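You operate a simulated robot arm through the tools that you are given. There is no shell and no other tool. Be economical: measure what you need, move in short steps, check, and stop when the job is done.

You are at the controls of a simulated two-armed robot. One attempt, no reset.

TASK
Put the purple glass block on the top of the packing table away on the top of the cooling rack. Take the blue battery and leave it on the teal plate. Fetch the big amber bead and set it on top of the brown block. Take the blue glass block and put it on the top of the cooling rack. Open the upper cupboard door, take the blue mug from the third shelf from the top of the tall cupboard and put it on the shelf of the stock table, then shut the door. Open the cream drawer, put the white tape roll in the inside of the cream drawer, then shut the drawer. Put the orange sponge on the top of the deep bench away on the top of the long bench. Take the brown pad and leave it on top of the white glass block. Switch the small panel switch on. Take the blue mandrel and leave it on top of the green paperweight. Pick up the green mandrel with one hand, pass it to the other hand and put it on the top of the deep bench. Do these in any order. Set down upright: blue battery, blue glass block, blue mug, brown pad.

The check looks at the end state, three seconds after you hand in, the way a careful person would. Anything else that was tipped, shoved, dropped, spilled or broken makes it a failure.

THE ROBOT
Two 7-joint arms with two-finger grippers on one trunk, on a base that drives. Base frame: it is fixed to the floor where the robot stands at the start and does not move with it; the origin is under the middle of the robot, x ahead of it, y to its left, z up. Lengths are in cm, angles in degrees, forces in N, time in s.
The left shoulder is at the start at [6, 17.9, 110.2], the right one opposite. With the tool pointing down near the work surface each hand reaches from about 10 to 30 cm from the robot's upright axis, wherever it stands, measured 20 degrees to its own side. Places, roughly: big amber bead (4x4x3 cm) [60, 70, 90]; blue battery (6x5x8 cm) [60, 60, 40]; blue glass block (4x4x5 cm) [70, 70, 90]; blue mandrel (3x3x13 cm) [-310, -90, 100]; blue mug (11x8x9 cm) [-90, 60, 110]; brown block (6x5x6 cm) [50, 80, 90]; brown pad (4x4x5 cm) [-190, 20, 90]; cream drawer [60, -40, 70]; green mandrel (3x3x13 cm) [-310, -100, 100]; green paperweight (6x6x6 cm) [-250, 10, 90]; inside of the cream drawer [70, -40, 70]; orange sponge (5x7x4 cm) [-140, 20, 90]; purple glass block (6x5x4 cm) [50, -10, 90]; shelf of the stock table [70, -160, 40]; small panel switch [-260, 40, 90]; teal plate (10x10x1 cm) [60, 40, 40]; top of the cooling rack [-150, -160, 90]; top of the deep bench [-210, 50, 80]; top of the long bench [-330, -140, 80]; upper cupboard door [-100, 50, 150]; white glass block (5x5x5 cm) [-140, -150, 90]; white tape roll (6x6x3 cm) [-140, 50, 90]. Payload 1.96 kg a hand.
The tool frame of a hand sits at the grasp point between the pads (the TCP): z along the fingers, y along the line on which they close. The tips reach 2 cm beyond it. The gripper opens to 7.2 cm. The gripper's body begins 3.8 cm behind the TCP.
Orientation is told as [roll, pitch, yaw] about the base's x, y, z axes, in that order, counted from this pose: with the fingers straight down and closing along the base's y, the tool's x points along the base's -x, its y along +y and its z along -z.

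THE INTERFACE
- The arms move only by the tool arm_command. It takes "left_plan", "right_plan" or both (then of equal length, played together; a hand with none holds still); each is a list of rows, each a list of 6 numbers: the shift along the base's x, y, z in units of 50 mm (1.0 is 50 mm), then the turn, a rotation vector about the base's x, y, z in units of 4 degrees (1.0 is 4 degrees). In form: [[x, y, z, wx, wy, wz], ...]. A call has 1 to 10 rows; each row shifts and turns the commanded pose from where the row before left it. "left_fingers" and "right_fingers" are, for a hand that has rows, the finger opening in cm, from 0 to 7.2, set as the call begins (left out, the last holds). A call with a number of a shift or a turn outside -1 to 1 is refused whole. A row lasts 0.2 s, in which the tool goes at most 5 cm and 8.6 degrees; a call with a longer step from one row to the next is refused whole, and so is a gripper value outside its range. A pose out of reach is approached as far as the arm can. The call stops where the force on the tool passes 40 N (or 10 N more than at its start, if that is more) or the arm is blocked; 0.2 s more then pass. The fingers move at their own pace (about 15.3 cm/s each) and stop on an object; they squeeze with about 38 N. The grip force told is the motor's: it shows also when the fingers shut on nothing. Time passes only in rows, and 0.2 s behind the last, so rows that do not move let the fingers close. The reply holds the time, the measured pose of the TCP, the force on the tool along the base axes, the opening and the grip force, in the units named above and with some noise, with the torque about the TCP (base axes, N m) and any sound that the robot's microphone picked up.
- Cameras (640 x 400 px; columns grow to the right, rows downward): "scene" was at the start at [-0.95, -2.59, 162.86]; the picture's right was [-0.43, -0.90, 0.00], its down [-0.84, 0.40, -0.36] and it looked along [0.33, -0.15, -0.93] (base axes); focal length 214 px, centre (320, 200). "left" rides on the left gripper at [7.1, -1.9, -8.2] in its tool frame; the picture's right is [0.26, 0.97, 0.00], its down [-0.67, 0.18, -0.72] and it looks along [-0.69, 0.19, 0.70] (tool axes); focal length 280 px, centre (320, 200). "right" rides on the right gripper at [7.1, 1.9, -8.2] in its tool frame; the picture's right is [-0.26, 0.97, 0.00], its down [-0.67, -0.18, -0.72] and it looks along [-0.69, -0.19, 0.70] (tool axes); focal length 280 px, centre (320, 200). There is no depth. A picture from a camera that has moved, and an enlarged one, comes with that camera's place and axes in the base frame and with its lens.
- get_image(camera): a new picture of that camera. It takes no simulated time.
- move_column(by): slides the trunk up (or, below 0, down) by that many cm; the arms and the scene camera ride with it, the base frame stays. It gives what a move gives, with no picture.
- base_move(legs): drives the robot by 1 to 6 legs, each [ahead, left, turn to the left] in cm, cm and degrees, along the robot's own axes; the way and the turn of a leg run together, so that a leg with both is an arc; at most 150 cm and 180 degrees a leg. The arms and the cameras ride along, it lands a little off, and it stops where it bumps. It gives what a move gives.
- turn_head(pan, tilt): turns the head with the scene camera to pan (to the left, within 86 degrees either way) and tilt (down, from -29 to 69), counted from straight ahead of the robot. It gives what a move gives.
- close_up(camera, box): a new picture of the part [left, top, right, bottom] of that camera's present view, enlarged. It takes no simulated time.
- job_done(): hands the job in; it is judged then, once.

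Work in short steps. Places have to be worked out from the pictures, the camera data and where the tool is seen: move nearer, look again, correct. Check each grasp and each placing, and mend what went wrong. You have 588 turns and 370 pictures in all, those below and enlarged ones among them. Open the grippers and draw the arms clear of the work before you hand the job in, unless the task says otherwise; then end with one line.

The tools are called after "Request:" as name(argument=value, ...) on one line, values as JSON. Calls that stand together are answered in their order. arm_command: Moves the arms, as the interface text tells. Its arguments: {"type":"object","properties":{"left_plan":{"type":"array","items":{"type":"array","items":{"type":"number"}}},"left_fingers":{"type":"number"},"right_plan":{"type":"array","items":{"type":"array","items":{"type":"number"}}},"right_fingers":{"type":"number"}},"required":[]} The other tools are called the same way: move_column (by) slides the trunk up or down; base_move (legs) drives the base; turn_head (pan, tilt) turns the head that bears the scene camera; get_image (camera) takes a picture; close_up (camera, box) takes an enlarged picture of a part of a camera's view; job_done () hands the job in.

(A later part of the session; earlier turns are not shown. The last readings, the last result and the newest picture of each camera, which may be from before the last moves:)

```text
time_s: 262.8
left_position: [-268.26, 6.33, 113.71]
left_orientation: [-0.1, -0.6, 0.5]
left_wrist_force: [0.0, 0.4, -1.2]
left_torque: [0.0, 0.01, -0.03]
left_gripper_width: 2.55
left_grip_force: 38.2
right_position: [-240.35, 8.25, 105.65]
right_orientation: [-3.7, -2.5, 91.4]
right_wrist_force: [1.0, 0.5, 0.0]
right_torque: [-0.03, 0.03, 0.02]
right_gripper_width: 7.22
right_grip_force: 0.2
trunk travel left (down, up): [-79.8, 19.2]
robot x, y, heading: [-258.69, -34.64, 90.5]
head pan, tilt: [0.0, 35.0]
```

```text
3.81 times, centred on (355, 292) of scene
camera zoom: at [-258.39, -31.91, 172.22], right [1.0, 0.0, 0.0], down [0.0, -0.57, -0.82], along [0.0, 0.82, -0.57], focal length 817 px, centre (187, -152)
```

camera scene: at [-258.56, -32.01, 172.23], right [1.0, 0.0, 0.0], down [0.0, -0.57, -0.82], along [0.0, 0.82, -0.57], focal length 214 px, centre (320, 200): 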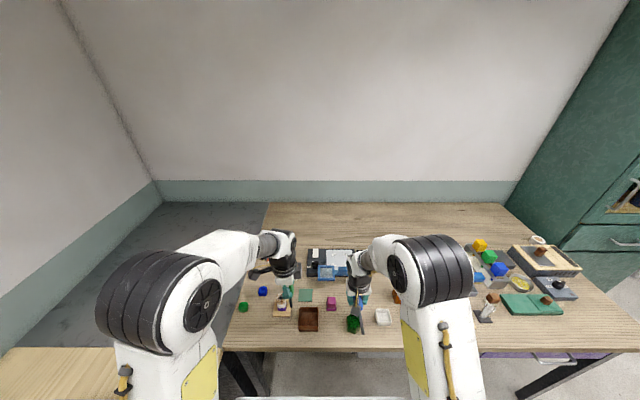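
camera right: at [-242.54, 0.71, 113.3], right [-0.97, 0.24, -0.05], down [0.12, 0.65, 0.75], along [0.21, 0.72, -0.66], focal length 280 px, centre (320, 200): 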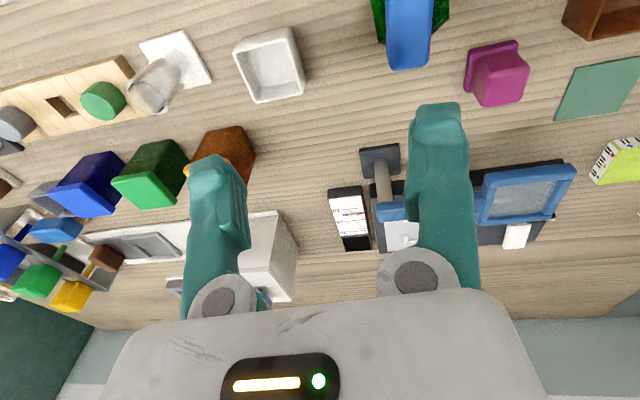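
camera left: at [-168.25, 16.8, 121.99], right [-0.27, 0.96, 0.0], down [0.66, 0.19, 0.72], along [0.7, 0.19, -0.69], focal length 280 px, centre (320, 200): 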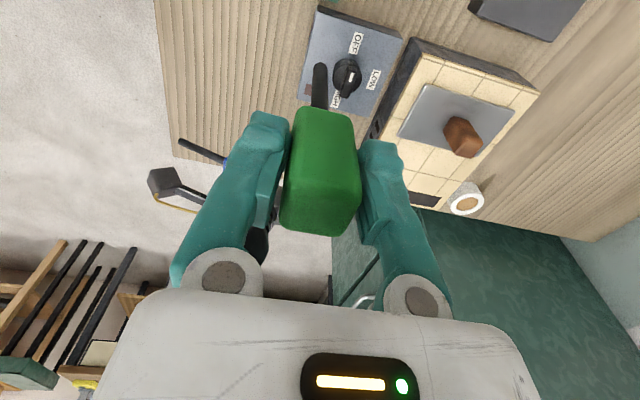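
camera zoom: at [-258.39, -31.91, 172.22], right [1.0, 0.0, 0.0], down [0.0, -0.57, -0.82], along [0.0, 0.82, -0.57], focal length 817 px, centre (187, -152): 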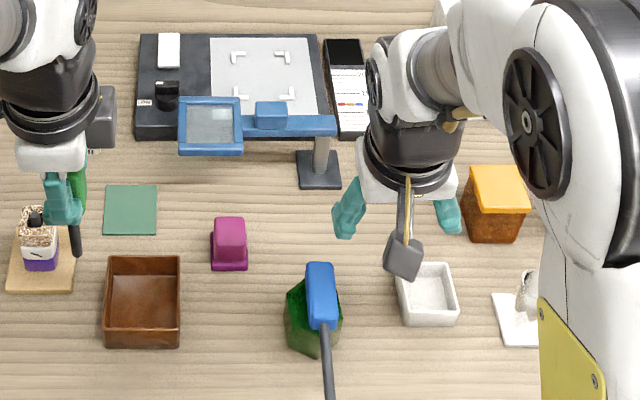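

The blue mandrel lies securely on the paperweight. Now the handover: pitch the right hand forward.

Request:
arm_command(right_plan=[[0.3, 0.1, 0.2, 1, 0, 0], [0.3, 0.1, 0.2, 1, 0, 0], [0.3, 0.1, 0.2, 1, 0, 0], [0, 0.1, 0.2, 1, 0, 0], [0, 0.1, 0.2, 1, 0, 0], [0, 0.1, 0, 1, 0, 0], [0, 0.1, 0, 1, 0, 0], [0, 0.1, 0, 1, 0, 0], [0, 0.1, 0, 1, 0, 0], [0, 0.1, 0, 1, 0, 0]])

Request:
arm_command(right_plan=[[0, 0.1, 0, 1, 0, 0], [0, 0.1, 0, 1, 0, 0], [0, 0.1, 0, 1, 0, 0], [0, 0.1, 0, 1, 0, 0], [0, 0.1, 0, 1, 0, 0], [0, 0.1, 0, 1, 0, 0], [0, 0, 0, 1, 0, 0], [0, 0, 0, 1, 0, 0], [0, 0, 0, 1, 0, 0]])

Request:
get_image(camera="scene")

```text
time_s: 265.0
left_position: [-268.26, 6.29, 113.86]
left_orientation: [-0.1, -0.6, 0.5]
left_wrist_force: [-0.5, 0.1, -0.8]
left_torque: [-0.01, 0.02, -0.03]
left_gripper_width: 2.56
left_grip_force: 37.9
right_position: [-235.9, 13.35, 110.6]
right_orientation: [-5.0, -42.5, 92.0]
right_wrist_force: [-0.6, -0.3, 0.4]
right_torque: [0.0, 0.02, 0.03]
right_gripper_width: 7.21
right_grip_force: 0.0
trunk travel left (down, up): [-79.8, 19.2]
robot x, y, heading: [-258.56, -35.12, 90.3]
head pan, tilt: [0.0, 35.0]
```

```text
time_s: 267.0
left_position: [-268.28, 6.33, 113.84]
left_orientation: [-0.1, -0.7, 0.5]
left_wrist_force: [-0.1, 0.3, -0.6]
left_torque: [0.03, 0.02, 0.01]
left_gripper_width: 2.55
left_grip_force: 38.5
right_position: [-235.84, 16.33, 110.74]
right_orientation: [-10.7, -78.5, 97.0]
right_wrist_force: [0.9, -0.4, 0.1]
right_torque: [0.01, 0.02, 0.02]
right_gripper_width: 7.18
right_grip_force: 0.0
trunk travel left (down, up): [-79.8, 19.2]
robot x, y, heading: [-258.6, -34.52, 90.2]
head pan, tilt: [0.0, 35.0]
```

```text
199 pictures are left
camera scene: at [-258.54, -31.91, 172.23], right [1.0, 0.0, 0.0], down [0.0, -0.57, -0.82], along [0.0, 0.82, -0.57], focal length 214 px, centre (320, 200)
```

scene: 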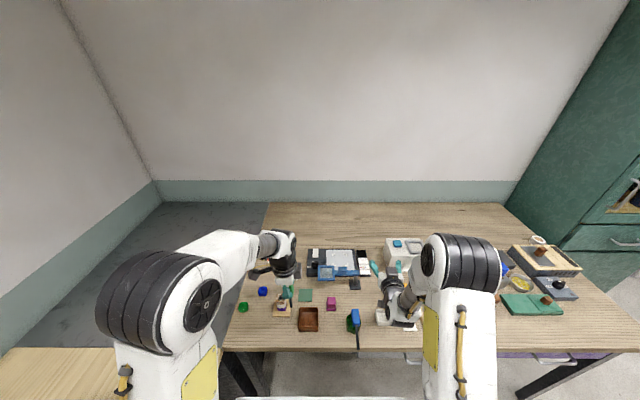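

Right tool is nearly horizontal. Bring it to a waiting spot behind the meeting point.

Request:
arm_command(right_plan=[[0, -0.5, 0, 0, 0, 0], [0, -0.6, 0, 0, 0, 0], [-0.5, -0.6, 0, 0, 0, 0], [-0.7, -0.4, 0, 0, 0, 0], [-0.8, 0, 0.1, 0, 0, 0], [-0.8, 0, 0.1, 0, 0, 0], [-0.8, 0, 0, 0, 0, 0]], left_plan=[[0, 0.5, 0.1, 0, 0, 0], [0, 0.5, 0.1, 0, 0, 0], [0, 0.5, 0.1, 0, 0, 0], [0, 0, 0, 0, 0, 0], [0, 0, 0, 0, 0, 0], [0, 0, 0, 0, 0, 0], [0, 0, 0, 0, 0, 0]], right_fingers=5.5)

Request:
get_image(camera="right")

Request:
get_image(camera="scene")

```text
time_s: 268.6
left_position: [-268.43, 12.29, 115.03]
left_orientation: [0.2, -0.9, 0.5]
left_wrist_force: [-0.5, 0.2, -0.7]
left_torque: [0.01, -0.03, 0.01]
left_gripper_width: 2.55
left_grip_force: 37.9
left hand out of reach, approached as far as the arm can: row 3
right_position: [-254.16, 9.59, 109.44]
right_orientation: [-11.0, -78.2, 97.3]
right_wrist_force: [0.1, -0.5, -0.1]
right_torque: [0.01, 0.01, -0.01]
right_gripper_width: 5.51
right_grip_force: 0.1
right hand out of reach, approached as far as the arm can: row 3, 4
trunk travel left (down, up): [-79.8, 19.2]
robot x, y, heading: [-258.52, -34.38, 90.1]
head pan, tilt: [0.0, 35.0]
```

```text
198 pictures are left
camera right: at [-256.31, 0.27, 104.0], right [-0.97, 0.11, 0.22], down [0.12, -0.58, 0.81], along [0.21, 0.81, 0.54], focal length 280 px, centre (320, 200)
```

right: 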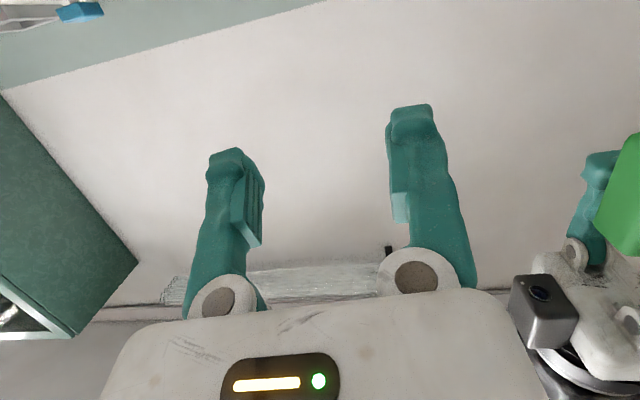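

```text
197 pictures are left
camera scene: at [-258.75, -31.93, 172.23], right [1.0, 0.0, 0.0], down [0.0, -0.57, -0.82], along [0.0, 0.82, -0.57], focal length 214 px, centre (320, 200)
```

scene: 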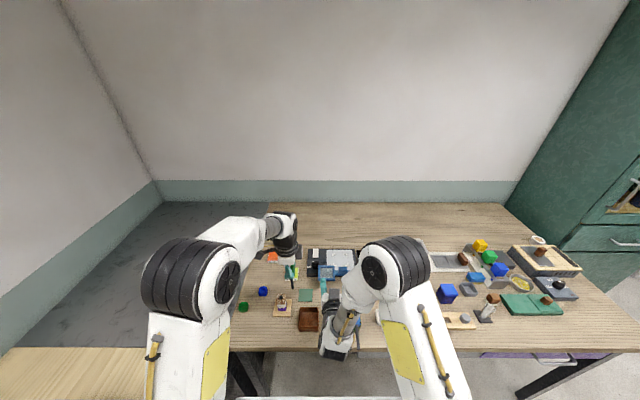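

Direct forward approach is cramped; instead turn the right hand to point toward −x (sideways).

Request:
arm_command(right_plan=[[0.3, 0, 0, 0, 0, 1], [0.3, 0, 0, 0, 0, 1], [0.3, 0, 0, 0, 0, 1], [0.3, 0, 0, 0, 0, 1], [0.3, 0, 0, 0, 0, 1], [0.3, 0, 0, 0, 0, 1], [0.2, 0, 0, 0, 0, 1], [0, 0, 0, 0, 0, 1], [0, 0, 0, 0, 0, 1], [0, 0, 0, 0, 0, 1]])

Request:
arm_command(right_plan=[[0, 0, 0, 0, 0, 1], [0, 0, 0, 0, 0, 1], [0, 0, 0, 0, 0, 1], [0, 0, 0, 0, 0, 1], [0, 0, 0, 0, 0, 1], [0, 0, 0, 0, 0, 1], [0, 0, 0, 0, 0, 1], [0, 0, 0, 0, 0, 1], [0, 0, 0, 0, 0, 1], [0, 0, 0, 0, 0, 1]])

Request:
get_image(camera="right")

Request:
get_image(camera="scene")

```text
time_s: 270.8
left_position: [-268.32, 12.19, 114.9]
left_orientation: [0.2, -0.8, 0.5]
left_wrist_force: [0.0, -0.2, -0.1]
left_torque: [0.05, -0.01, 0.0]
left_gripper_width: 2.56
left_grip_force: 37.9
right_position: [-243.93, 9.39, 109.37]
right_orientation: [-10.4, -78.5, 137.2]
right_wrist_force: [1.3, -0.1, 0.7]
right_torque: [0.02, -0.04, -0.02]
right_gripper_width: 5.49
right_grip_force: 0.0
trunk travel left (down, up): [-79.8, 19.2]
robot x, y, heading: [-258.75, -34.32, 90.1]
head pan, tilt: [0.0, 35.0]
```

```text
time_s: 273.0
left_position: [-268.4, 12.08, 115.0]
left_orientation: [0.2, -0.7, 0.6]
left_wrist_force: [0.7, 0.6, 0.3]
left_torque: [-0.02, -0.02, -0.03]
left_gripper_width: 2.52
left_grip_force: 38.0
right_position: [-243.89, 9.59, 109.32]
right_orientation: [-10.4, -78.4, 177.1]
right_wrist_force: [0.0, 0.2, 0.2]
right_torque: [-0.01, -0.04, -0.03]
right_gripper_width: 5.49
right_grip_force: 0.0
trunk travel left (down, up): [-79.8, 19.2]
robot x, y, heading: [-258.32, -34.93, 90.3]
head pan, tilt: [0.0, 35.0]
```

```text
196 pictures are left
camera right: at [-235.06, 5.66, 103.96], right [-0.27, -0.94, 0.22], down [0.59, 0.02, 0.81], along [-0.76, 0.35, 0.54], focal length 280 px, centre (320, 200)
```

right: 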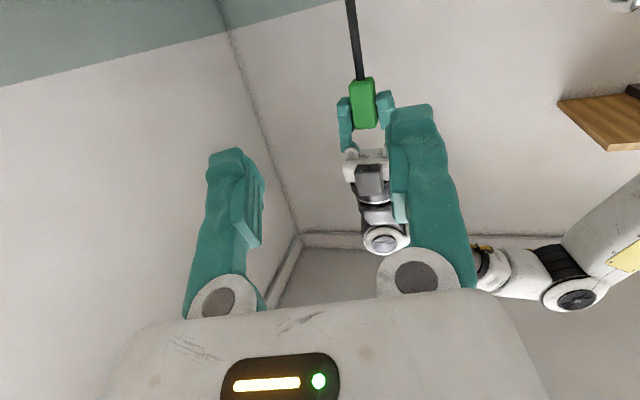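

```text
195 pictures are left
camera scene: at [-258.54, -31.92, 172.22], right [1.0, 0.0, 0.0], down [0.0, -0.57, -0.82], along [0.0, 0.82, -0.57], focal length 214 px, centre (320, 200)
```

scene: 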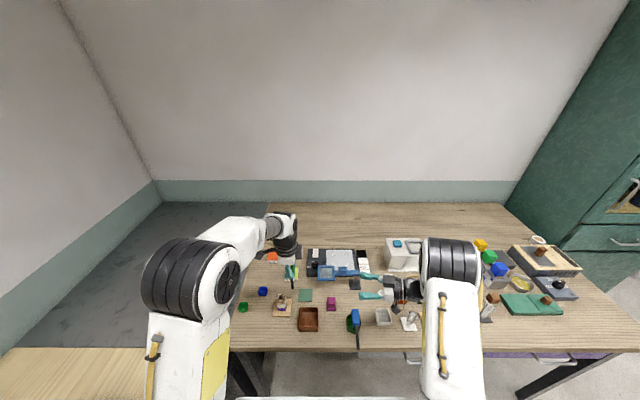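

Request:
arm_command(right_plan=[[0, 0.02, 0.12, 0, 0, 0.9], [0, 0.02, 0.12, 0, 0, 0.9], [0, 0.02, 0.12, 0, 0, 0.9], [0, 0.02, 0.12, 0, 0, 0.8]], left_plan=[[0.6, -0.1, 0, 0, 0, 0], [0.6, -0.1, 0, 0, 0, 0], [0.5, -0.1, 0, 0, 0, 0], [0, -0.1, 0, 0, 0, 0]])

Request:
get_image(camera="right")

```text
time_s: 274.0
left_position: [-265.18, 11.12, 115.18]
left_orientation: [0.1, -0.8, 0.5]
left_wrist_force: [-0.4, 0.0, 0.0]
left_torque: [0.03, -0.03, 0.01]
left_gripper_width: 2.54
left_grip_force: 38.6
left hand out of reach, approached as far as the arm can: row 2, 3
right_position: [-243.91, 9.83, 111.67]
right_orientation: [-10.7, -78.4, -168.8]
right_wrist_force: [0.1, -0.4, -0.5]
right_torque: [0.01, 0.02, 0.03]
right_gripper_width: 5.51
right_grip_force: 0.0
trunk travel left (down, up): [-79.8, 19.2]
robot x, y, heading: [-258.72, -34.61, 90.4]
head pan, tilt: [0.0, 35.0]
```

```text
194 pictures are left
camera right: at [-234.36, 8.29, 106.32], right [-0.04, -0.97, 0.22], down [0.57, 0.16, 0.81], along [-0.82, 0.16, 0.55], focal length 280 px, centre (320, 200)
```

right: 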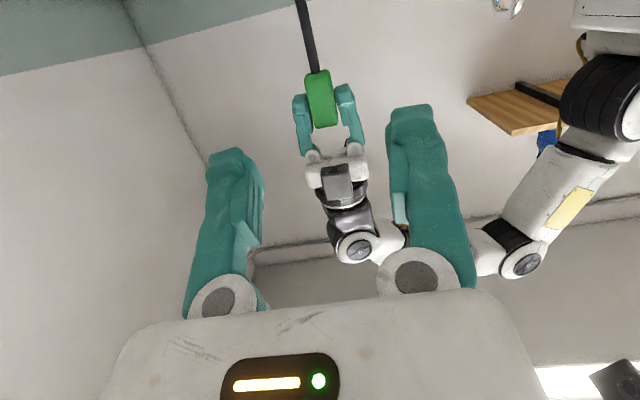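

Left can't come further right, so the right hand goes to it: raise slightly, align y, then advance along its axis.

Request:
arm_command(right_plan=[[-0.2, 0.13, 0.4, 0, 0, 0], [-0.2, 0.13, 0.4, 0, 0, 0], [-0.7, 0, -0.1, 0, 0, 0], [-0.7, 0, -0.14, 0, 0, 0], [0, 0, 0, 0, 0, 0]])

Request:
get_image(camera="right")

```text
time_s: 275.2
left_position: [-265.11, 11.02, 115.08]
left_orientation: [0.1, -0.7, 0.6]
left_wrist_force: [-0.6, 0.0, -0.3]
left_torque: [-0.03, 0.01, 0.01]
left_gripper_width: 2.54
left_grip_force: 38.4
right_position: [-253.06, 11.07, 114.57]
right_orientation: [-10.6, -78.4, -168.8]
right_wrist_force: [1.0, 0.8, 0.0]
right_torque: [0.01, 0.02, -0.04]
right_gripper_width: 5.52
right_grip_force: 0.0
trunk travel left (down, up): [-79.8, 19.2]
robot x, y, heading: [-258.38, -34.45, 90.2]
head pan, tilt: [0.0, 35.0]
```

```text
193 pictures are left
camera right: at [-243.51, 9.45, 109.13], right [-0.04, -0.97, 0.22], down [0.57, 0.16, 0.81], along [-0.82, 0.16, 0.55], focal length 280 px, centre (320, 200)
```

right: 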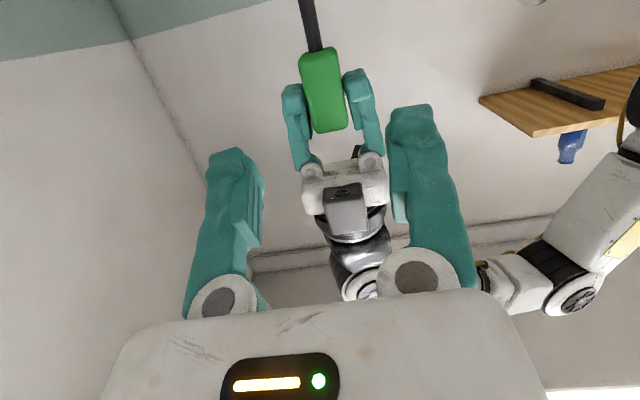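

Request:
arm_command(right_plan=[[-0.6, 0, -0.14, 0, 0, 0], [-0.6, 0, -0.14, 0, 0, 0], [-0.5, 0, -0.14, 0, 0, 0], [0, 0, 0, 0, 0, 0]])

Request:
get_image(camera="right")

Request:
get_image(camera="left")

```text
time_s: 276.2
left_position: [-265.24, 11.13, 115.09]
left_orientation: [0.1, -0.8, 0.5]
left_wrist_force: [0.7, 0.1, 0.2]
left_torque: [-0.01, 0.02, -0.01]
left_gripper_width: 2.55
left_grip_force: 38.1
right_position: [-261.29, 11.12, 112.53]
right_orientation: [-10.4, -78.3, -168.9]
right_wrist_force: [1.1, -0.2, 0.6]
right_torque: [0.0, -0.02, -0.01]
right_gripper_width: 5.49
right_grip_force: 0.1
trunk travel left (down, up): [-79.8, 19.2]
robot x, y, heading: [-258.67, -34.59, 90.1]
head pan, tilt: [0.0, 35.0]
```

```text
192 pictures are left
camera right: at [-251.87, 9.44, 107.09], right [-0.04, -0.97, 0.22], down [0.57, 0.16, 0.81], along [-0.82, 0.16, 0.55], focal length 280 px, centre (320, 200)
```

right: 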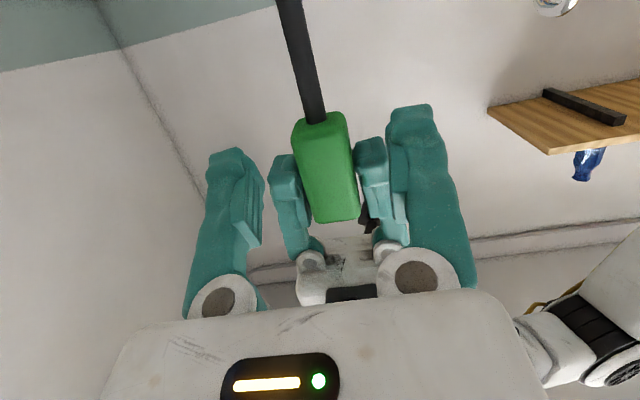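

```text
191 pictures are left
camera left: at [-272.39, 9.1, 123.24], right [-0.27, 0.96, 0.0], down [0.66, 0.19, 0.72], along [0.7, 0.19, -0.69], focal length 280 px, centre (320, 200)
```

left: 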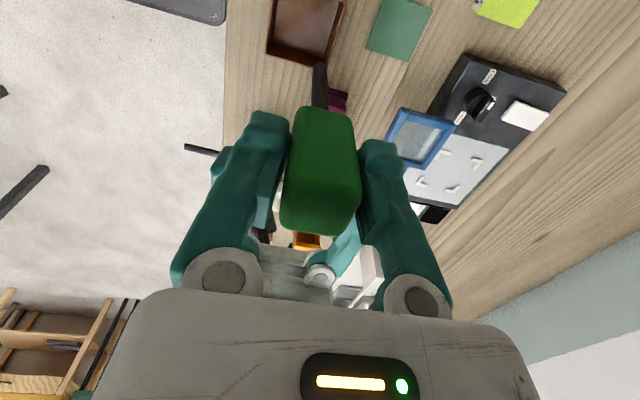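

Request:
arm_command(right_plan=[[-0.4, 0, -0.1, 0, 0, 0], [-0.36, 0, -0.1, 0, 0, 0], [0, 0, 0, 0, 0, 0]])

Request:
get_image(camera="right")

```text
time_s: 277.0
left_position: [-265.34, 11.14, 115.13]
left_orientation: [0.0, -0.8, 0.6]
left_wrist_force: [0.3, 0.0, -1.3]
left_torque: [-0.02, 0.01, -0.01]
left_gripper_width: 2.54
left_grip_force: 37.7
right_position: [-265.23, 11.07, 111.55]
right_orientation: [-10.7, -78.4, -168.8]
right_wrist_force: [-0.1, 0.0, -0.1]
right_torque: [-0.02, -0.01, 0.0]
right_gripper_width: 5.49
right_grip_force: 0.0
trunk travel left (down, up): [-79.8, 19.2]
robot x, y, heading: [-258.7, -34.86, 90.4]
head pan, tilt: [0.0, 35.0]
```

```text
190 pictures are left
camera right: at [-255.61, 9.48, 106.07], right [-0.04, -0.97, 0.22], down [0.57, 0.16, 0.81], along [-0.82, 0.16, 0.55], focal length 280 px, centre (320, 200)
```

right: 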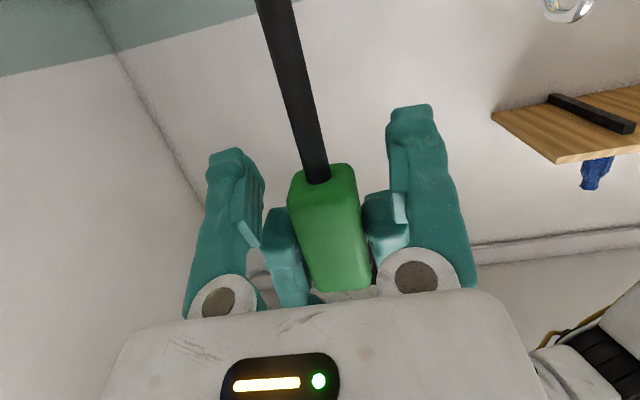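

Close the right hand on the lower handle.

Request:
arm_command(right_plan=[[0, 0, 0, 0, 0, 0], [0, 0, 0, 0, 0, 0], [0, 0, 0, 0, 0, 0]], right_fingers=0.3)

Request:
get_image(camera="right")

```text
time_s: 277.8
left_position: [-265.34, 11.02, 115.06]
left_orientation: [0.2, -0.8, 0.5]
left_wrist_force: [0.9, -0.2, 0.7]
left_torque: [0.04, -0.04, -0.02]
left_gripper_width: 2.52
left_grip_force: 38.1
right_position: [-265.2, 11.11, 111.52]
right_orientation: [-10.5, -78.5, -169.0]
right_wrist_force: [-2.4, -0.1, -0.3]
right_torque: [-0.03, -0.03, -0.01]
right_gripper_width: 2.55
right_grip_force: 38.0
trunk travel left (down, up): [-79.8, 19.2]
robot x, y, heading: [-258.63, -35.02, 90.2]
head pan, tilt: [0.0, 35.0]
```

```text
189 pictures are left
camera right: at [-255.64, 9.49, 106.07], right [-0.04, -0.97, 0.22], down [0.57, 0.16, 0.81], along [-0.82, 0.16, 0.55], focal length 280 px, centre (320, 200)
```

right: 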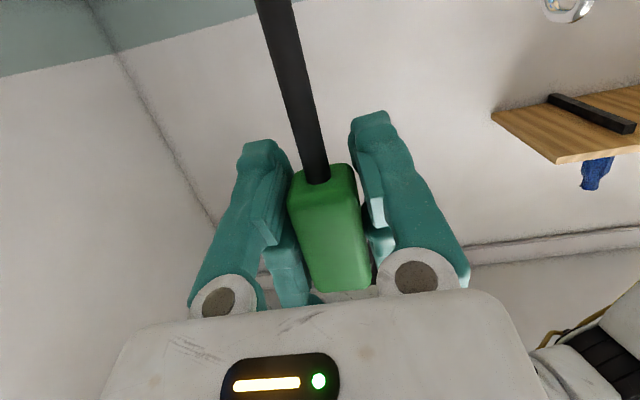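

Right grips at 2.55. Open the left hand and lift it away upward.

Request:
arm_command(left_plan=[[0, 0, 0, 0, 0, 0], [0, 0, 0, 0, 0, 0], [0, 0, 0.3, 0, 0, 0], [-0.1, 0, 0.6, 0, 0, 0], [-0.2, 0, 0.3, 0, 0, 0]], left_fingers=5)

Request:
get_image(camera="right")

```text
time_s: 279.0
left_position: [-265.31, 11.18, 115.06]
left_orientation: [0.0, -0.9, 0.5]
left_wrist_force: [-0.8, -0.9, -0.2]
left_torque: [-0.01, 0.0, 0.01]
left_gripper_width: 5.01
left_grip_force: 0.0
left hand out of reach, approached as far as the arm can: row 3, 4, 5
right_position: [-265.2, 11.25, 111.52]
right_orientation: [-10.6, -78.5, -169.0]
right_wrist_force: [0.0, 0.1, 0.1]
right_torque: [0.0, 0.02, 0.01]
right_gripper_width: 2.55
right_grip_force: 38.1
trunk travel left (down, up): [-79.8, 19.2]
robot x, y, heading: [-258.68, -34.47, 90.3]
head pan, tilt: [0.0, 35.0]
```

```text
188 pictures are left
camera right: at [-255.63, 9.49, 106.07], right [-0.04, -0.97, 0.22], down [0.57, 0.16, 0.81], along [-0.82, 0.16, 0.55], focal length 280 px, centre (320, 200)
```

right: 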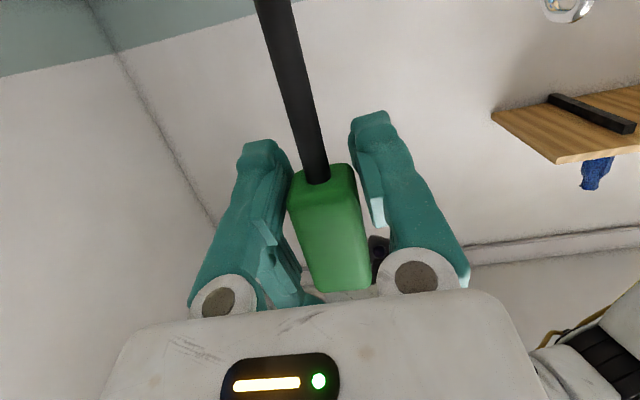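

Request:
arm_command(left_plan=[[-0.5, 0, 0, 0, 0, 0], [-0.7, 0, 0, 0, 0, 0], [-0.7, -0.2, 0, 0, 0, 0]])

Request:
arm_command(right_plan=[[0.6, 0, 0, 0, 0, 0], [0.8, 0, 0.1, 0, 0, 0], [0.8, 0, 0.1, 0, 0, 0], [0.6, 0, 0, 0, 0, 0]])

Request:
get_image(camera="right")

Request:
get_image(camera="scene")

```text
time_s: 279.8
left_position: [-274.76, 9.91, 114.87]
left_orientation: [-0.1, -0.7, 0.3]
left_wrist_force: [-0.3, -0.8, 0.0]
left_torque: [0.01, 0.01, 0.02]
left_gripper_width: 4.98
left_grip_force: 0.0
right_position: [-265.24, 11.08, 111.55]
right_orientation: [-10.7, -78.3, -168.9]
right_wrist_force: [-0.2, -0.6, 0.6]
right_torque: [0.01, 0.0, 0.0]
right_gripper_width: 2.56
right_grip_force: 38.7
trunk travel left (down, up): [-79.8, 19.2]
robot x, y, heading: [-258.29, -34.85, 90.1]
head pan, tilt: [0.0, 35.0]
```

```text
time_s: 280.8
left_position: [-274.66, 9.92, 114.89]
left_orientation: [-0.1, -0.7, 0.5]
left_wrist_force: [0.6, -0.2, 0.6]
left_torque: [0.0, 0.01, -0.03]
left_gripper_width: 4.98
left_grip_force: 0.1
right_position: [-251.17, 11.27, 112.47]
right_orientation: [-10.5, -78.5, -168.9]
right_wrist_force: [-0.5, 0.0, -0.6]
right_torque: [-0.01, -0.02, -0.04]
right_gripper_width: 2.56
right_grip_force: 37.6
trunk travel left (down, up): [-79.8, 19.2]
robot x, y, heading: [-258.82, -34.43, 90.5]
head pan, tilt: [0.0, 35.0]
```

```text
187 pictures are left
camera right: at [-241.57, 9.53, 107.06], right [-0.04, -0.97, 0.22], down [0.57, 0.16, 0.81], along [-0.82, 0.16, 0.55], focal length 280 px, centre (320, 200)
```

right: 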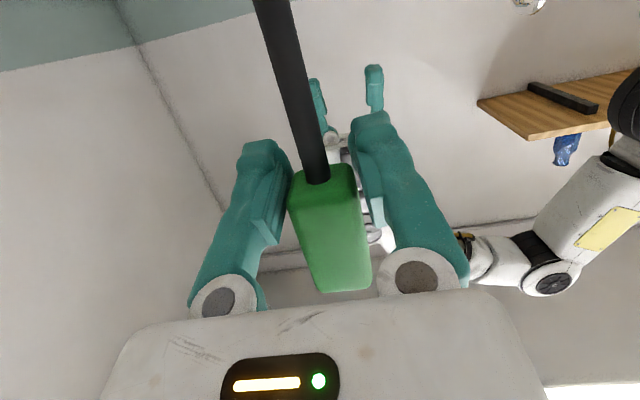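

```text
186 pictures are left
camera scene: at [-258.45, -31.93, 172.23], right [1.0, 0.0, 0.0], down [0.0, -0.57, -0.82], along [0.0, 0.82, -0.57], focal length 214 px, centre (320, 200)
```

scene: 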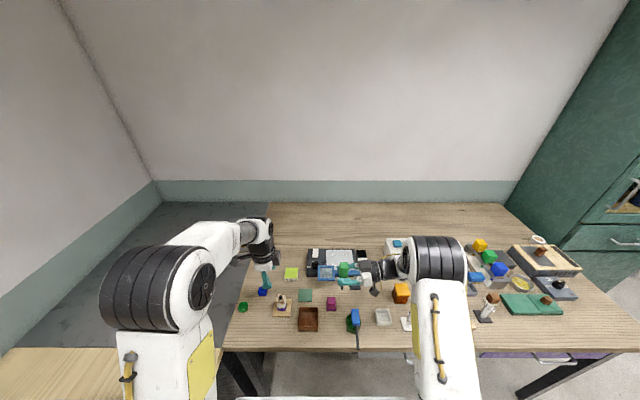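

Handover complete. Rotate the right tool downward so the green mandrel becomes horizontal, while driving to the free right end of the deep bench.

Request:
arm_command(right_plan=[[0.2, 0, 0, 0, -1, 0], [0.2, 0, 0, 0, -1, 0], [0.2, 0, 0, 0, -1, 0], [0.2, 0, 0, 0, -1, 0], [0.2, 0, 0, 0, -1, 0], [0, 0, 0, 0, -1, 0], [0, 0, 0, 0, -1, 0], [0, 0, 0, 0, -1, 0], [0, 0, 0, 0, -1, 0], [0, 0, 0, 0, -1, 0]])

Request:
arm_command(right_plan=[[0, 0, 0, 0, -1, 0], [0, 0, 0, 0, -1, 0], [0, 0, 0, 0, -1, 0], [0, 0, 0, 0, -1, 0], [0, 0, 0, 0, -1, 0], [0, 0, 0, 0, -1, 0], [0, 0, 0, 0, -1, 0], [0, 0, 0, 0, -1, 0], [0, 0, 0, 0, -1, 0], [0, 0, 0, 0, -1, 0]])

Request:
get_image(camera="right")

Request:
get_image(camera="scene")

```text
time_s: 283.0
left_position: [-274.79, 9.94, 114.88]
left_orientation: [-0.2, -0.8, 0.4]
left_wrist_force: [0.4, 0.1, -0.5]
left_torque: [-0.01, 0.0, -0.02]
left_gripper_width: 5.01
left_grip_force: 0.1
right_position: [-246.29, 11.09, 112.56]
right_orientation: [-1.5, -38.5, -177.2]
right_wrist_force: [-0.3, 0.4, -0.1]
right_torque: [0.01, 0.0, -0.01]
right_gripper_width: 2.57
right_grip_force: 38.0
trunk travel left (down, up): [-79.8, 19.2]
robot x, y, heading: [-258.53, -34.34, 90.0]
head pan, tilt: [0.0, 35.0]
```

```text
time_s: 285.2
left_position: [-274.82, 9.94, 114.87]
left_orientation: [-0.1, -0.8, 0.6]
left_wrist_force: [-0.6, -0.2, 0.5]
left_torque: [-0.04, 0.0, -0.01]
left_gripper_width: 5.01
left_grip_force: 0.1
right_position: [-246.38, 11.22, 112.5]
right_orientation: [0.4, 1.5, -177.8]
right_wrist_force: [1.1, -0.8, -0.8]
right_torque: [0.03, -0.04, 0.02]
right_gripper_width: 2.55
right_grip_force: 37.7
trunk travel left (down, up): [-79.8, 19.2]
robot x, y, heading: [-258.82, -34.62, 90.2]
head pan, tilt: [0.0, 35.0]
```

```text
185 pictures are left
camera right: at [-239.24, 9.5, 120.75], right [-0.22, -0.97, 0.0], down [-0.7, 0.16, 0.7], along [-0.68, 0.16, -0.72], focal length 280 px, centre (320, 200)
```

right: 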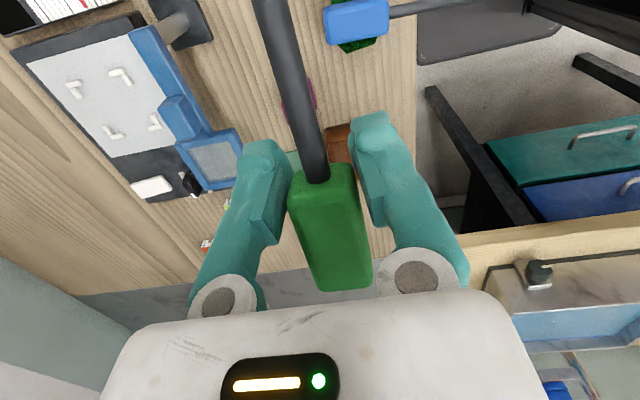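

```text
184 pictures are left
camera scene: at [-258.63, -31.97, 172.23], right [1.0, 0.0, 0.0], down [0.0, -0.57, -0.82], along [0.0, 0.82, -0.57], focal length 214 px, centre (320, 200)
```

scene: 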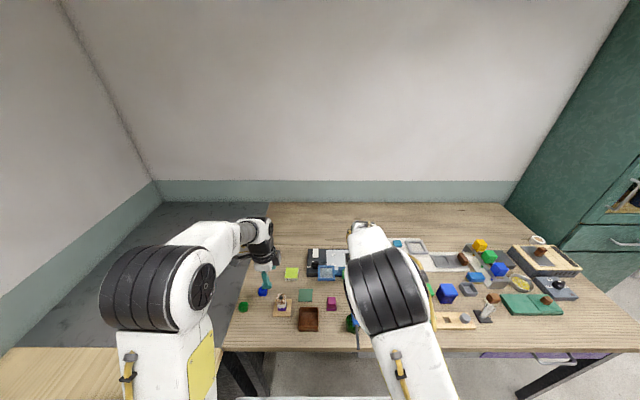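

Drive right to the free bench end.

Request:
base_move(legs=[[-10, 0, 0], [0, -99, 0], [6, 0, 0]])

Request:
get_image(camera="right")

Request:
get_image(camera="scene")

```text
time_s: 291.7
left_position: [-175.8, 5.99, 115.08]
left_orientation: [0.1, -0.7, 0.4]
left_wrist_force: [0.1, 0.3, 0.7]
left_torque: [0.0, -0.02, 0.05]
left_gripper_width: 5.02
left_grip_force: 0.2
right_position: [-147.29, 7.08, 112.55]
right_orientation: [0.1, 1.4, -178.0]
right_wrist_force: [-0.6, -0.1, -0.5]
right_torque: [-0.02, -0.05, -0.06]
right_gripper_width: 2.53
right_grip_force: 38.1
trunk travel left (down, up): [-79.8, 19.2]
robot x, y, heading: [-159.81, -38.42, 90.1]
head pan, tilt: [0.0, 35.0]
```

```text
183 pictures are left
camera right: at [-140.25, 5.38, 120.84], right [-0.23, -0.97, 0.0], down [-0.7, 0.16, 0.7], along [-0.68, 0.16, -0.72], focal length 280 px, centre (320, 200)
```

right: 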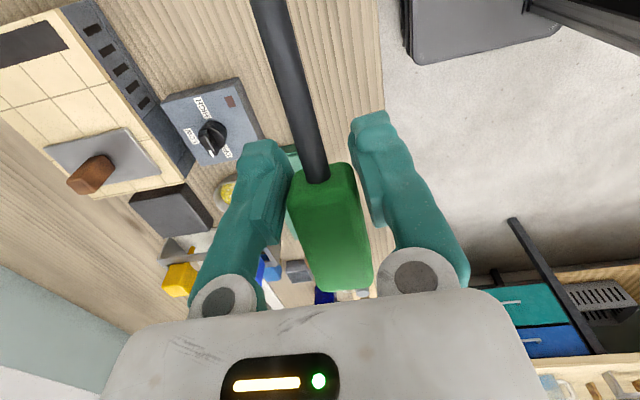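

```text
182 pictures are left
camera scene: at [-159.76, -36.14, 172.24], right [1.0, 0.0, 0.0], down [0.0, -0.57, -0.82], along [0.0, 0.82, -0.57], focal length 214 px, centre (320, 200)
```

scene: 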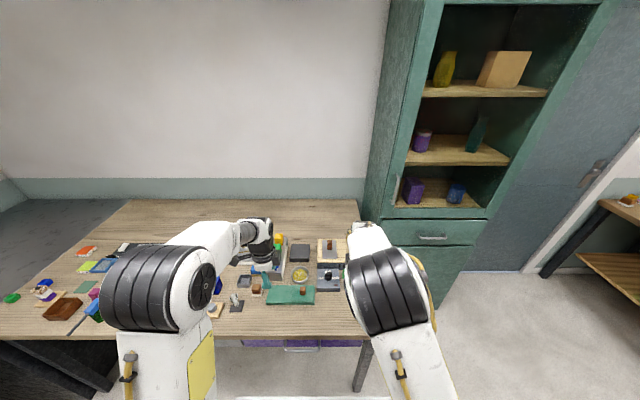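

Request:
arm_command(right_plan=[[0, 0.3, -0.8, 0, 0, 0], [0.2, 0, -0.9, 0, 0, 0], [0.2, 0, -0.9, 0, 0, 0], [0, 0, -0.9, 0, 0, 0], [0, 0, -0.9, 0, 0, 0], [0, 0, -0.4, 0, 0, 0], [0, 0, 0, 0, 0, 0]])

Request:
get_image(camera="right")

```text
time_s: 293.3
left_position: [-175.72, 6.17, 114.93]
left_orientation: [0.0, -0.8, 0.3]
left_wrist_force: [-0.3, 0.1, 0.1]
left_torque: [-0.02, 0.0, -0.02]
left_gripper_width: 5.0
left_grip_force: 0.1
right_position: [-145.28, 9.0, 88.3]
right_orientation: [0.3, 1.4, -177.9]
right_wrist_force: [0.6, -0.5, -0.2]
right_torque: [-0.01, 0.0, 0.02]
right_gripper_width: 2.56
right_grip_force: 38.3
trunk travel left (down, up): [-79.8, 19.2]
robot x, y, heading: [-159.89, -38.26, 90.3]
head pan, tilt: [0.0, 35.0]
```

```text
181 pictures are left
camera right: at [-138.27, 7.3, 96.72], right [-0.23, -0.97, 0.0], down [-0.7, 0.16, 0.7], along [-0.68, 0.16, -0.72], focal length 280 px, centre (320, 200)
```

right: 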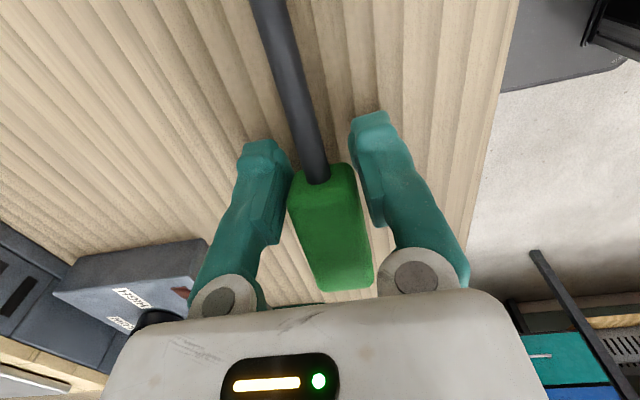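

Request:
arm_command(right_plan=[[0, 0, -0.2, 0, 0, 0], [0, 0, -0.1, 0, 0, 0], [0, 0, -0.08, 0, 0, 0], [0, 0, -0.08, 0, 0, 0], [0, 0, 0, 0, 0, 0]])

Request:
arm_command(right_plan=[[0, 0, 0.04, 0, 0, 0], [0, 0, 0, 0, 0, 0], [0, 0, 0, 0, 0, 0]], right_fingers=5)

Request:
arm_command(right_plan=[[0, 0, 0.3, 0, 0, 0], [0, 0, 0.8, 0, 0, 0], [0, 0, 0.8, 0, 0, 0], [0, 0, 0.8, 0, 0, 0]])

Request:
get_image(camera="right")

```text
time_s: 294.1
left_position: [-175.85, 5.77, 115.16]
left_orientation: [0.1, -0.8, 0.3]
left_wrist_force: [0.9, -1.0, 0.0]
left_torque: [0.0, 0.02, -0.01]
left_gripper_width: 5.0
left_grip_force: 0.1
right_position: [-145.27, 9.0, 87.03]
right_orientation: [-0.4, 1.3, -177.8]
right_wrist_force: [-1.3, -9.1, 26.0]
right_torque: [-0.5, 0.11, 0.09]
right_gripper_width: 2.56
right_grip_force: 38.0
trunk travel left (down, up): [-79.8, 19.2]
robot x, y, heading: [-159.6, -38.46, 89.9]
head pan, tilt: [0.0, 35.0]
stopped in row 4 (right hand): the force on the tool passed its limit at 47 N (the readings are from after the stop); the commanded pose is now the measured one
```

```text
time_s: 294.9
left_position: [-175.88, 5.99, 115.0]
left_orientation: [0.0, -0.8, 0.3]
left_wrist_force: [-0.5, 0.3, 0.3]
left_torque: [-0.02, 0.0, 0.02]
left_gripper_width: 5.01
left_grip_force: 0.0
right_position: [-145.39, 9.26, 86.93]
right_orientation: [-0.2, 1.5, -177.9]
right_wrist_force: [-1.4, 13.5, 25.8]
right_torque: [-0.21, 0.09, 0.01]
right_gripper_width: 4.13
right_grip_force: 0.1
trunk travel left (down, up): [-79.8, 19.2]
robot x, y, heading: [-160.0, -38.17, 89.8]
head pan, tilt: [0.0, 35.0]
```

```text
time_s: 295.9
left_position: [-175.74, 6.14, 114.96]
left_orientation: [0.0, -0.7, 0.3]
left_wrist_force: [-0.3, 0.3, 0.5]
left_torque: [0.02, -0.03, -0.02]
left_gripper_width: 5.02
left_grip_force: 0.0
right_position: [-145.1, 9.06, 100.58]
right_orientation: [-0.2, 1.4, -178.0]
right_wrist_force: [0.1, 0.1, -0.1]
right_torque: [0.02, -0.01, -0.01]
right_gripper_width: 5.01
right_grip_force: 0.0
trunk travel left (down, up): [-79.8, 19.2]
robot x, y, heading: [-159.24, -38.4, 89.9]
head pan, tilt: [0.0, 35.0]
```

```text
180 pictures are left
camera right: at [-138.08, 7.36, 109.02], right [-0.23, -0.97, -0.01], down [-0.7, 0.16, 0.7], along [-0.68, 0.16, -0.72], focal length 280 px, centre (320, 200)
```

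right: 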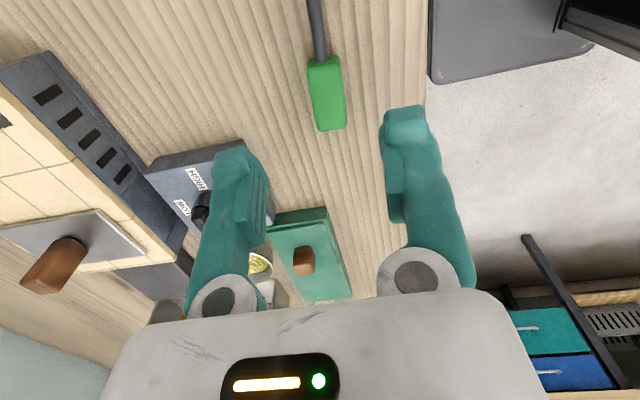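

Green mandrel lies on the bench. Next the panel switch near [-260,36]: drive back left and look closely.

Request:
arm_command(right_plan=[[0.3, -0.6, 0.5, 0, 0, 0], [0.3, -0.6, 0.3, 0, 0, 0], [0, 0, 0, 0, 0, 0]])

Request:
base_move(legs=[[0, 94, 0]])

Request:
turn_head(pan=0, tilt=45)

Request:
get_image(camera="scene")

```text
time_s: 296.7
left_position: [-175.8, 6.29, 114.81]
left_orientation: [-0.2, -0.8, 0.3]
left_wrist_force: [-1.3, -0.6, 0.7]
left_torque: [-0.03, 0.02, 0.04]
left_gripper_width: 5.01
left_grip_force: 0.2
right_position: [-142.26, 3.38, 104.27]
right_orientation: [0.0, 1.4, -178.0]
right_wrist_force: [-0.4, 0.4, 0.6]
right_torque: [-0.02, -0.01, 0.02]
right_gripper_width: 5.01
right_grip_force: 0.1
trunk travel left (down, up): [-79.8, 19.2]
robot x, y, heading: [-159.76, -38.32, 90.0]
head pan, tilt: [0.0, 35.0]
```

```text
time_s: 301.6
left_position: [-269.61, 5.68, 115.06]
left_orientation: [-0.1, -0.7, 0.7]
left_wrist_force: [-0.2, 0.1, 0.5]
left_torque: [-0.01, -0.01, 0.0]
left_gripper_width: 5.0
left_grip_force: 0.0
right_position: [-235.93, 3.0, 104.29]
right_orientation: [-0.1, 1.5, -177.5]
right_wrist_force: [0.1, -0.2, -0.7]
right_torque: [0.02, -0.02, 0.0]
right_gripper_width: 5.01
right_grip_force: 0.1
trunk travel left (down, up): [-79.8, 19.2]
robot x, y, heading: [-253.74, -38.68, 90.4]
head pan, tilt: [0.0, 35.0]
```

```text
time_s: 302.4
left_position: [-269.59, 5.68, 114.83]
left_orientation: [-0.1, -0.8, 0.7]
left_wrist_force: [0.0, -0.7, 0.1]
left_torque: [0.01, 0.01, 0.01]
left_gripper_width: 5.01
left_grip_force: 0.0
right_position: [-235.97, 2.99, 104.43]
right_orientation: [0.0, 1.4, -177.5]
right_wrist_force: [0.5, -0.1, -0.2]
right_torque: [0.03, 0.01, -0.03]
right_gripper_width: 5.0
right_grip_force: 0.0
trunk travel left (down, up): [-79.8, 19.2]
robot x, y, heading: [-253.14, -38.78, 90.6]
head pan, tilt: [0.0, 45.0]
```

```text
179 pictures are left
camera scene: at [-253.3, -36.82, 170.75], right [1.0, 0.01, 0.0], down [0.01, -0.71, -0.71], along [-0.01, 0.71, -0.71], focal length 214 px, centre (320, 200)
```

scene: 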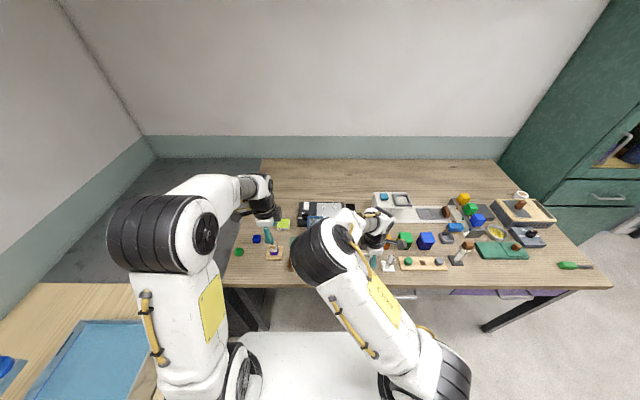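

Request:
close_up(camera="scene", box=[280, 190, 380, 260])

Request:
get_image(camera="left")

```text
5.71 times, centred on (330, 225) of scene
camera zoom: at [-253.3, -36.82, 170.75], right [1.0, 0.01, 0.0], down [0.01, -0.71, -0.71], along [-0.01, 0.71, -0.71], focal length 1226 px, centre (263, 57)
```

zoom: 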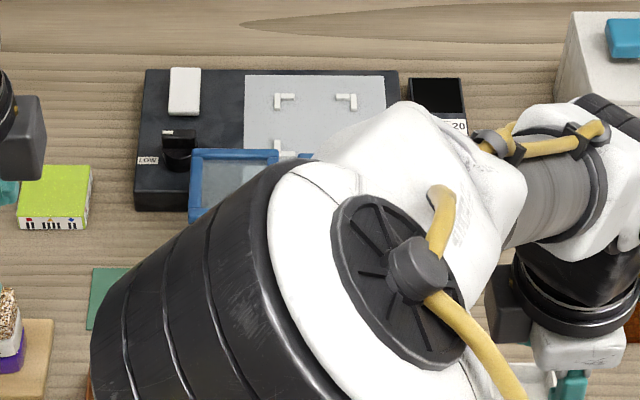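

```text
177 pictures are left
camera left: at [-276.75, 3.66, 123.06], right [-0.27, 0.96, 0.0], down [0.66, 0.19, 0.72], along [0.7, 0.2, -0.69], focal length 280 px, centre (320, 200)
```

left: 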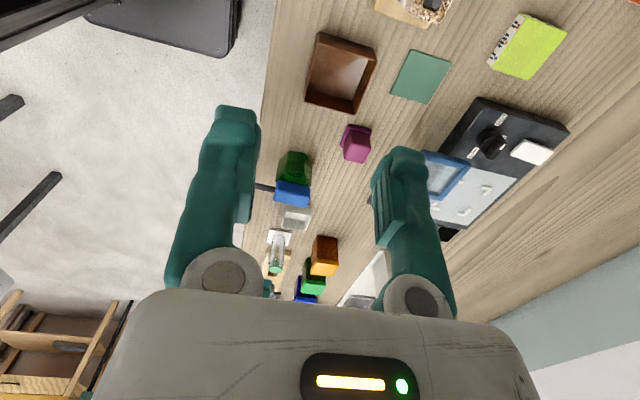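

The white rocker at ≈[-261.6,41] is likely the panel switch. Turn the left hand to face forward and look closely.

Request:
arm_command(left_plan=[[0, 0, 0, 0, 0, 1], [0, 0, 0, 0, 0, 1], [0, 0, 0, 0, 0, 1], [0, 0, 0, 0, 0, 1], [0, 0, 0, 0, 0, 1], [0, 0, 0, 0, 0, 1], [0, 0, 0, 0, 0, 1], [0, 0, 0, 0, 0, 1], [0, 0, 0, 0, 0, 1], [0, 0, 0, 0, 0, 1]])

Request:
arm_command(left_plan=[[0, 0, 0, 0, 0, 1], [0, 0, 0, 0, 0, 1], [0, 0, 0, 0, 0, 1], [0, 0, 0, 0, 0, 1], [0, 0, 0, 0, 0, 1], [0, 0, 0, 0, 0, 1], [0, 0, 0, 0, 0, 1], [0, 0, 0, 0, 0, 1], [0, 0, 0, 0, 0, 1], [0, 0, 0, 0, 0, 1]])

Request:
base_move(legs=[[14, 0, 0]])

Request:
get_image(camera="left")

```text
time_s: 304.6
left_position: [-269.59, 5.67, 114.92]
left_orientation: [-0.1, -0.8, 40.8]
left_wrist_force: [-0.7, 0.9, 0.0]
left_torque: [0.01, -0.02, -0.05]
left_gripper_width: 5.01
left_grip_force: 0.0
right_position: [-235.99, 2.92, 104.47]
right_orientation: [-0.1, 1.5, -177.5]
right_wrist_force: [-0.3, 0.5, 0.1]
right_torque: [0.0, -0.02, 0.0]
right_gripper_width: 4.99
right_grip_force: 0.1
trunk travel left (down, up): [-79.8, 19.2]
robot x, y, heading: [-253.25, -38.8, 90.3]
head pan, tilt: [0.0, 45.0]
```

```text
time_s: 306.8
left_position: [-269.56, 5.61, 115.03]
left_orientation: [-0.1, -0.6, 80.8]
left_wrist_force: [-1.0, 0.0, 0.7]
left_torque: [-0.02, 0.0, 0.0]
left_gripper_width: 4.99
left_grip_force: 0.1
right_position: [-236.05, 3.03, 104.38]
right_orientation: [-0.1, 1.4, -177.5]
right_wrist_force: [0.5, 1.1, -0.6]
right_torque: [-0.01, -0.01, 0.0]
right_gripper_width: 5.0
right_grip_force: 0.2
trunk travel left (down, up): [-79.8, 19.2]
robot x, y, heading: [-253.11, -38.46, 90.7]
head pan, tilt: [0.0, 45.0]
```

```text
time_s: 308.1
left_position: [-269.76, 19.33, 115.04]
left_orientation: [0.0, -0.7, 80.7]
left_wrist_force: [0.2, 0.7, 0.6]
left_torque: [0.0, 0.0, -0.03]
left_gripper_width: 5.02
left_grip_force: 0.1
right_position: [-236.25, 16.7, 104.32]
right_orientation: [-0.2, 1.4, -177.5]
right_wrist_force: [0.4, -0.5, 0.0]
right_torque: [0.01, 0.02, 0.03]
right_gripper_width: 5.01
right_grip_force: 0.0
trunk travel left (down, up): [-79.8, 19.2]
robot x, y, heading: [-252.9, -25.01, 90.6]
head pan, tilt: [0.0, 45.0]
```

```text
176 pictures are left
camera left: at [-268.96, 11.83, 123.17], right [-0.99, -0.1, 0.0], down [-0.07, 0.69, 0.72], along [-0.07, 0.72, -0.69], focal length 280 px, centre (320, 200)
```

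left: 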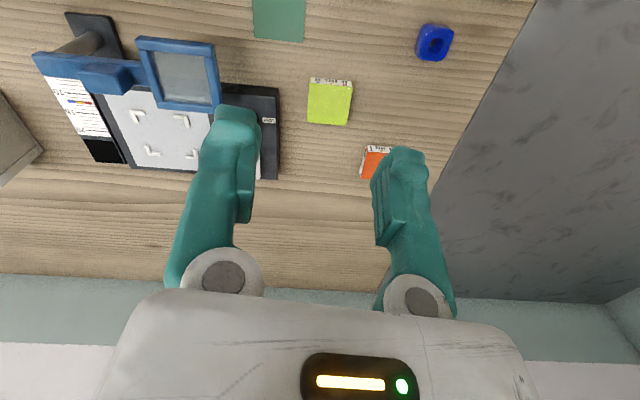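

Request:
arm_command(left_plan=[[0.7, 0, 0, 0, 0, 0.5], [0.7, 0, 0, 0, 0, 0.5], [0.4, 0, 0, 0, 0, 0.5], [0, 0, 0, 0, 0, 0.5]], left_fingers=7.2)

Request:
get_image(camera="left")

Request:
close_up(camera="left", box=[220, 60, 400, 200])

```text
time_s: 309.1
left_position: [-260.79, 19.36, 114.98]
left_orientation: [-0.1, -0.8, 88.8]
left_wrist_force: [0.1, 0.1, -0.1]
left_torque: [0.01, 0.01, 0.04]
left_gripper_width: 7.2
left_grip_force: 0.0
right_position: [-236.11, 16.64, 104.37]
right_orientation: [-0.1, 1.4, -177.4]
right_wrist_force: [0.0, -1.0, 0.6]
right_torque: [-0.01, 0.0, -0.01]
right_gripper_width: 4.99
right_grip_force: 0.1
trunk travel left (down, up): [-79.8, 19.2]
robot x, y, heading: [-253.29, -24.71, 90.8]
head pan, tilt: [0.0, 45.0]
```

```text
175 pictures are left
camera left: at [-258.91, 12.08, 123.09], right [-0.97, -0.24, 0.0], down [-0.17, 0.67, 0.72], along [-0.17, 0.7, -0.69], focal length 280 px, centre (320, 200)
```

left: 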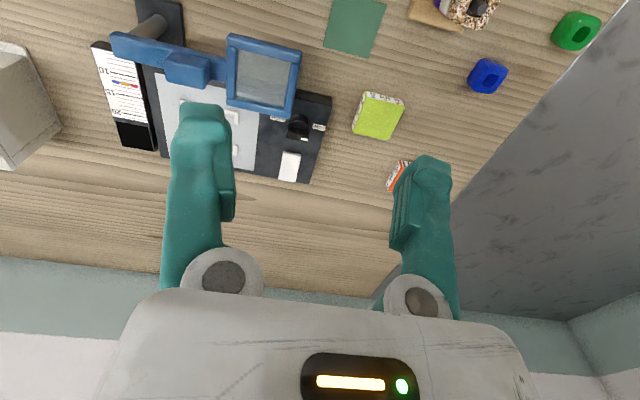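

```text
2.86 times, centred on (310, 130) of left
camera zoom: at [-258.91, 12.08, 123.09], right [-0.97, -0.24, 0.0], down [-0.17, 0.67, 0.72], along [-0.17, 0.7, -0.69], focal length 801 px, centre (349, 400)
```

zoom: 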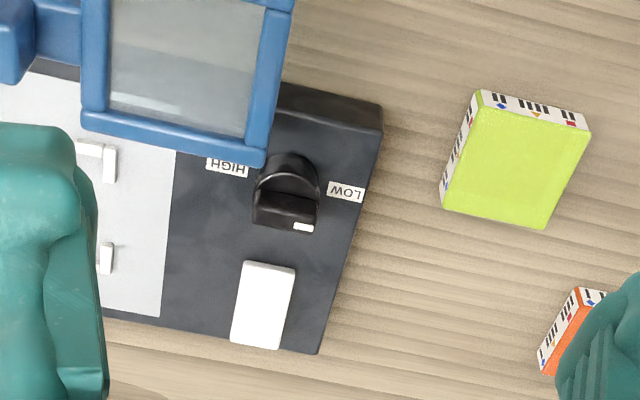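

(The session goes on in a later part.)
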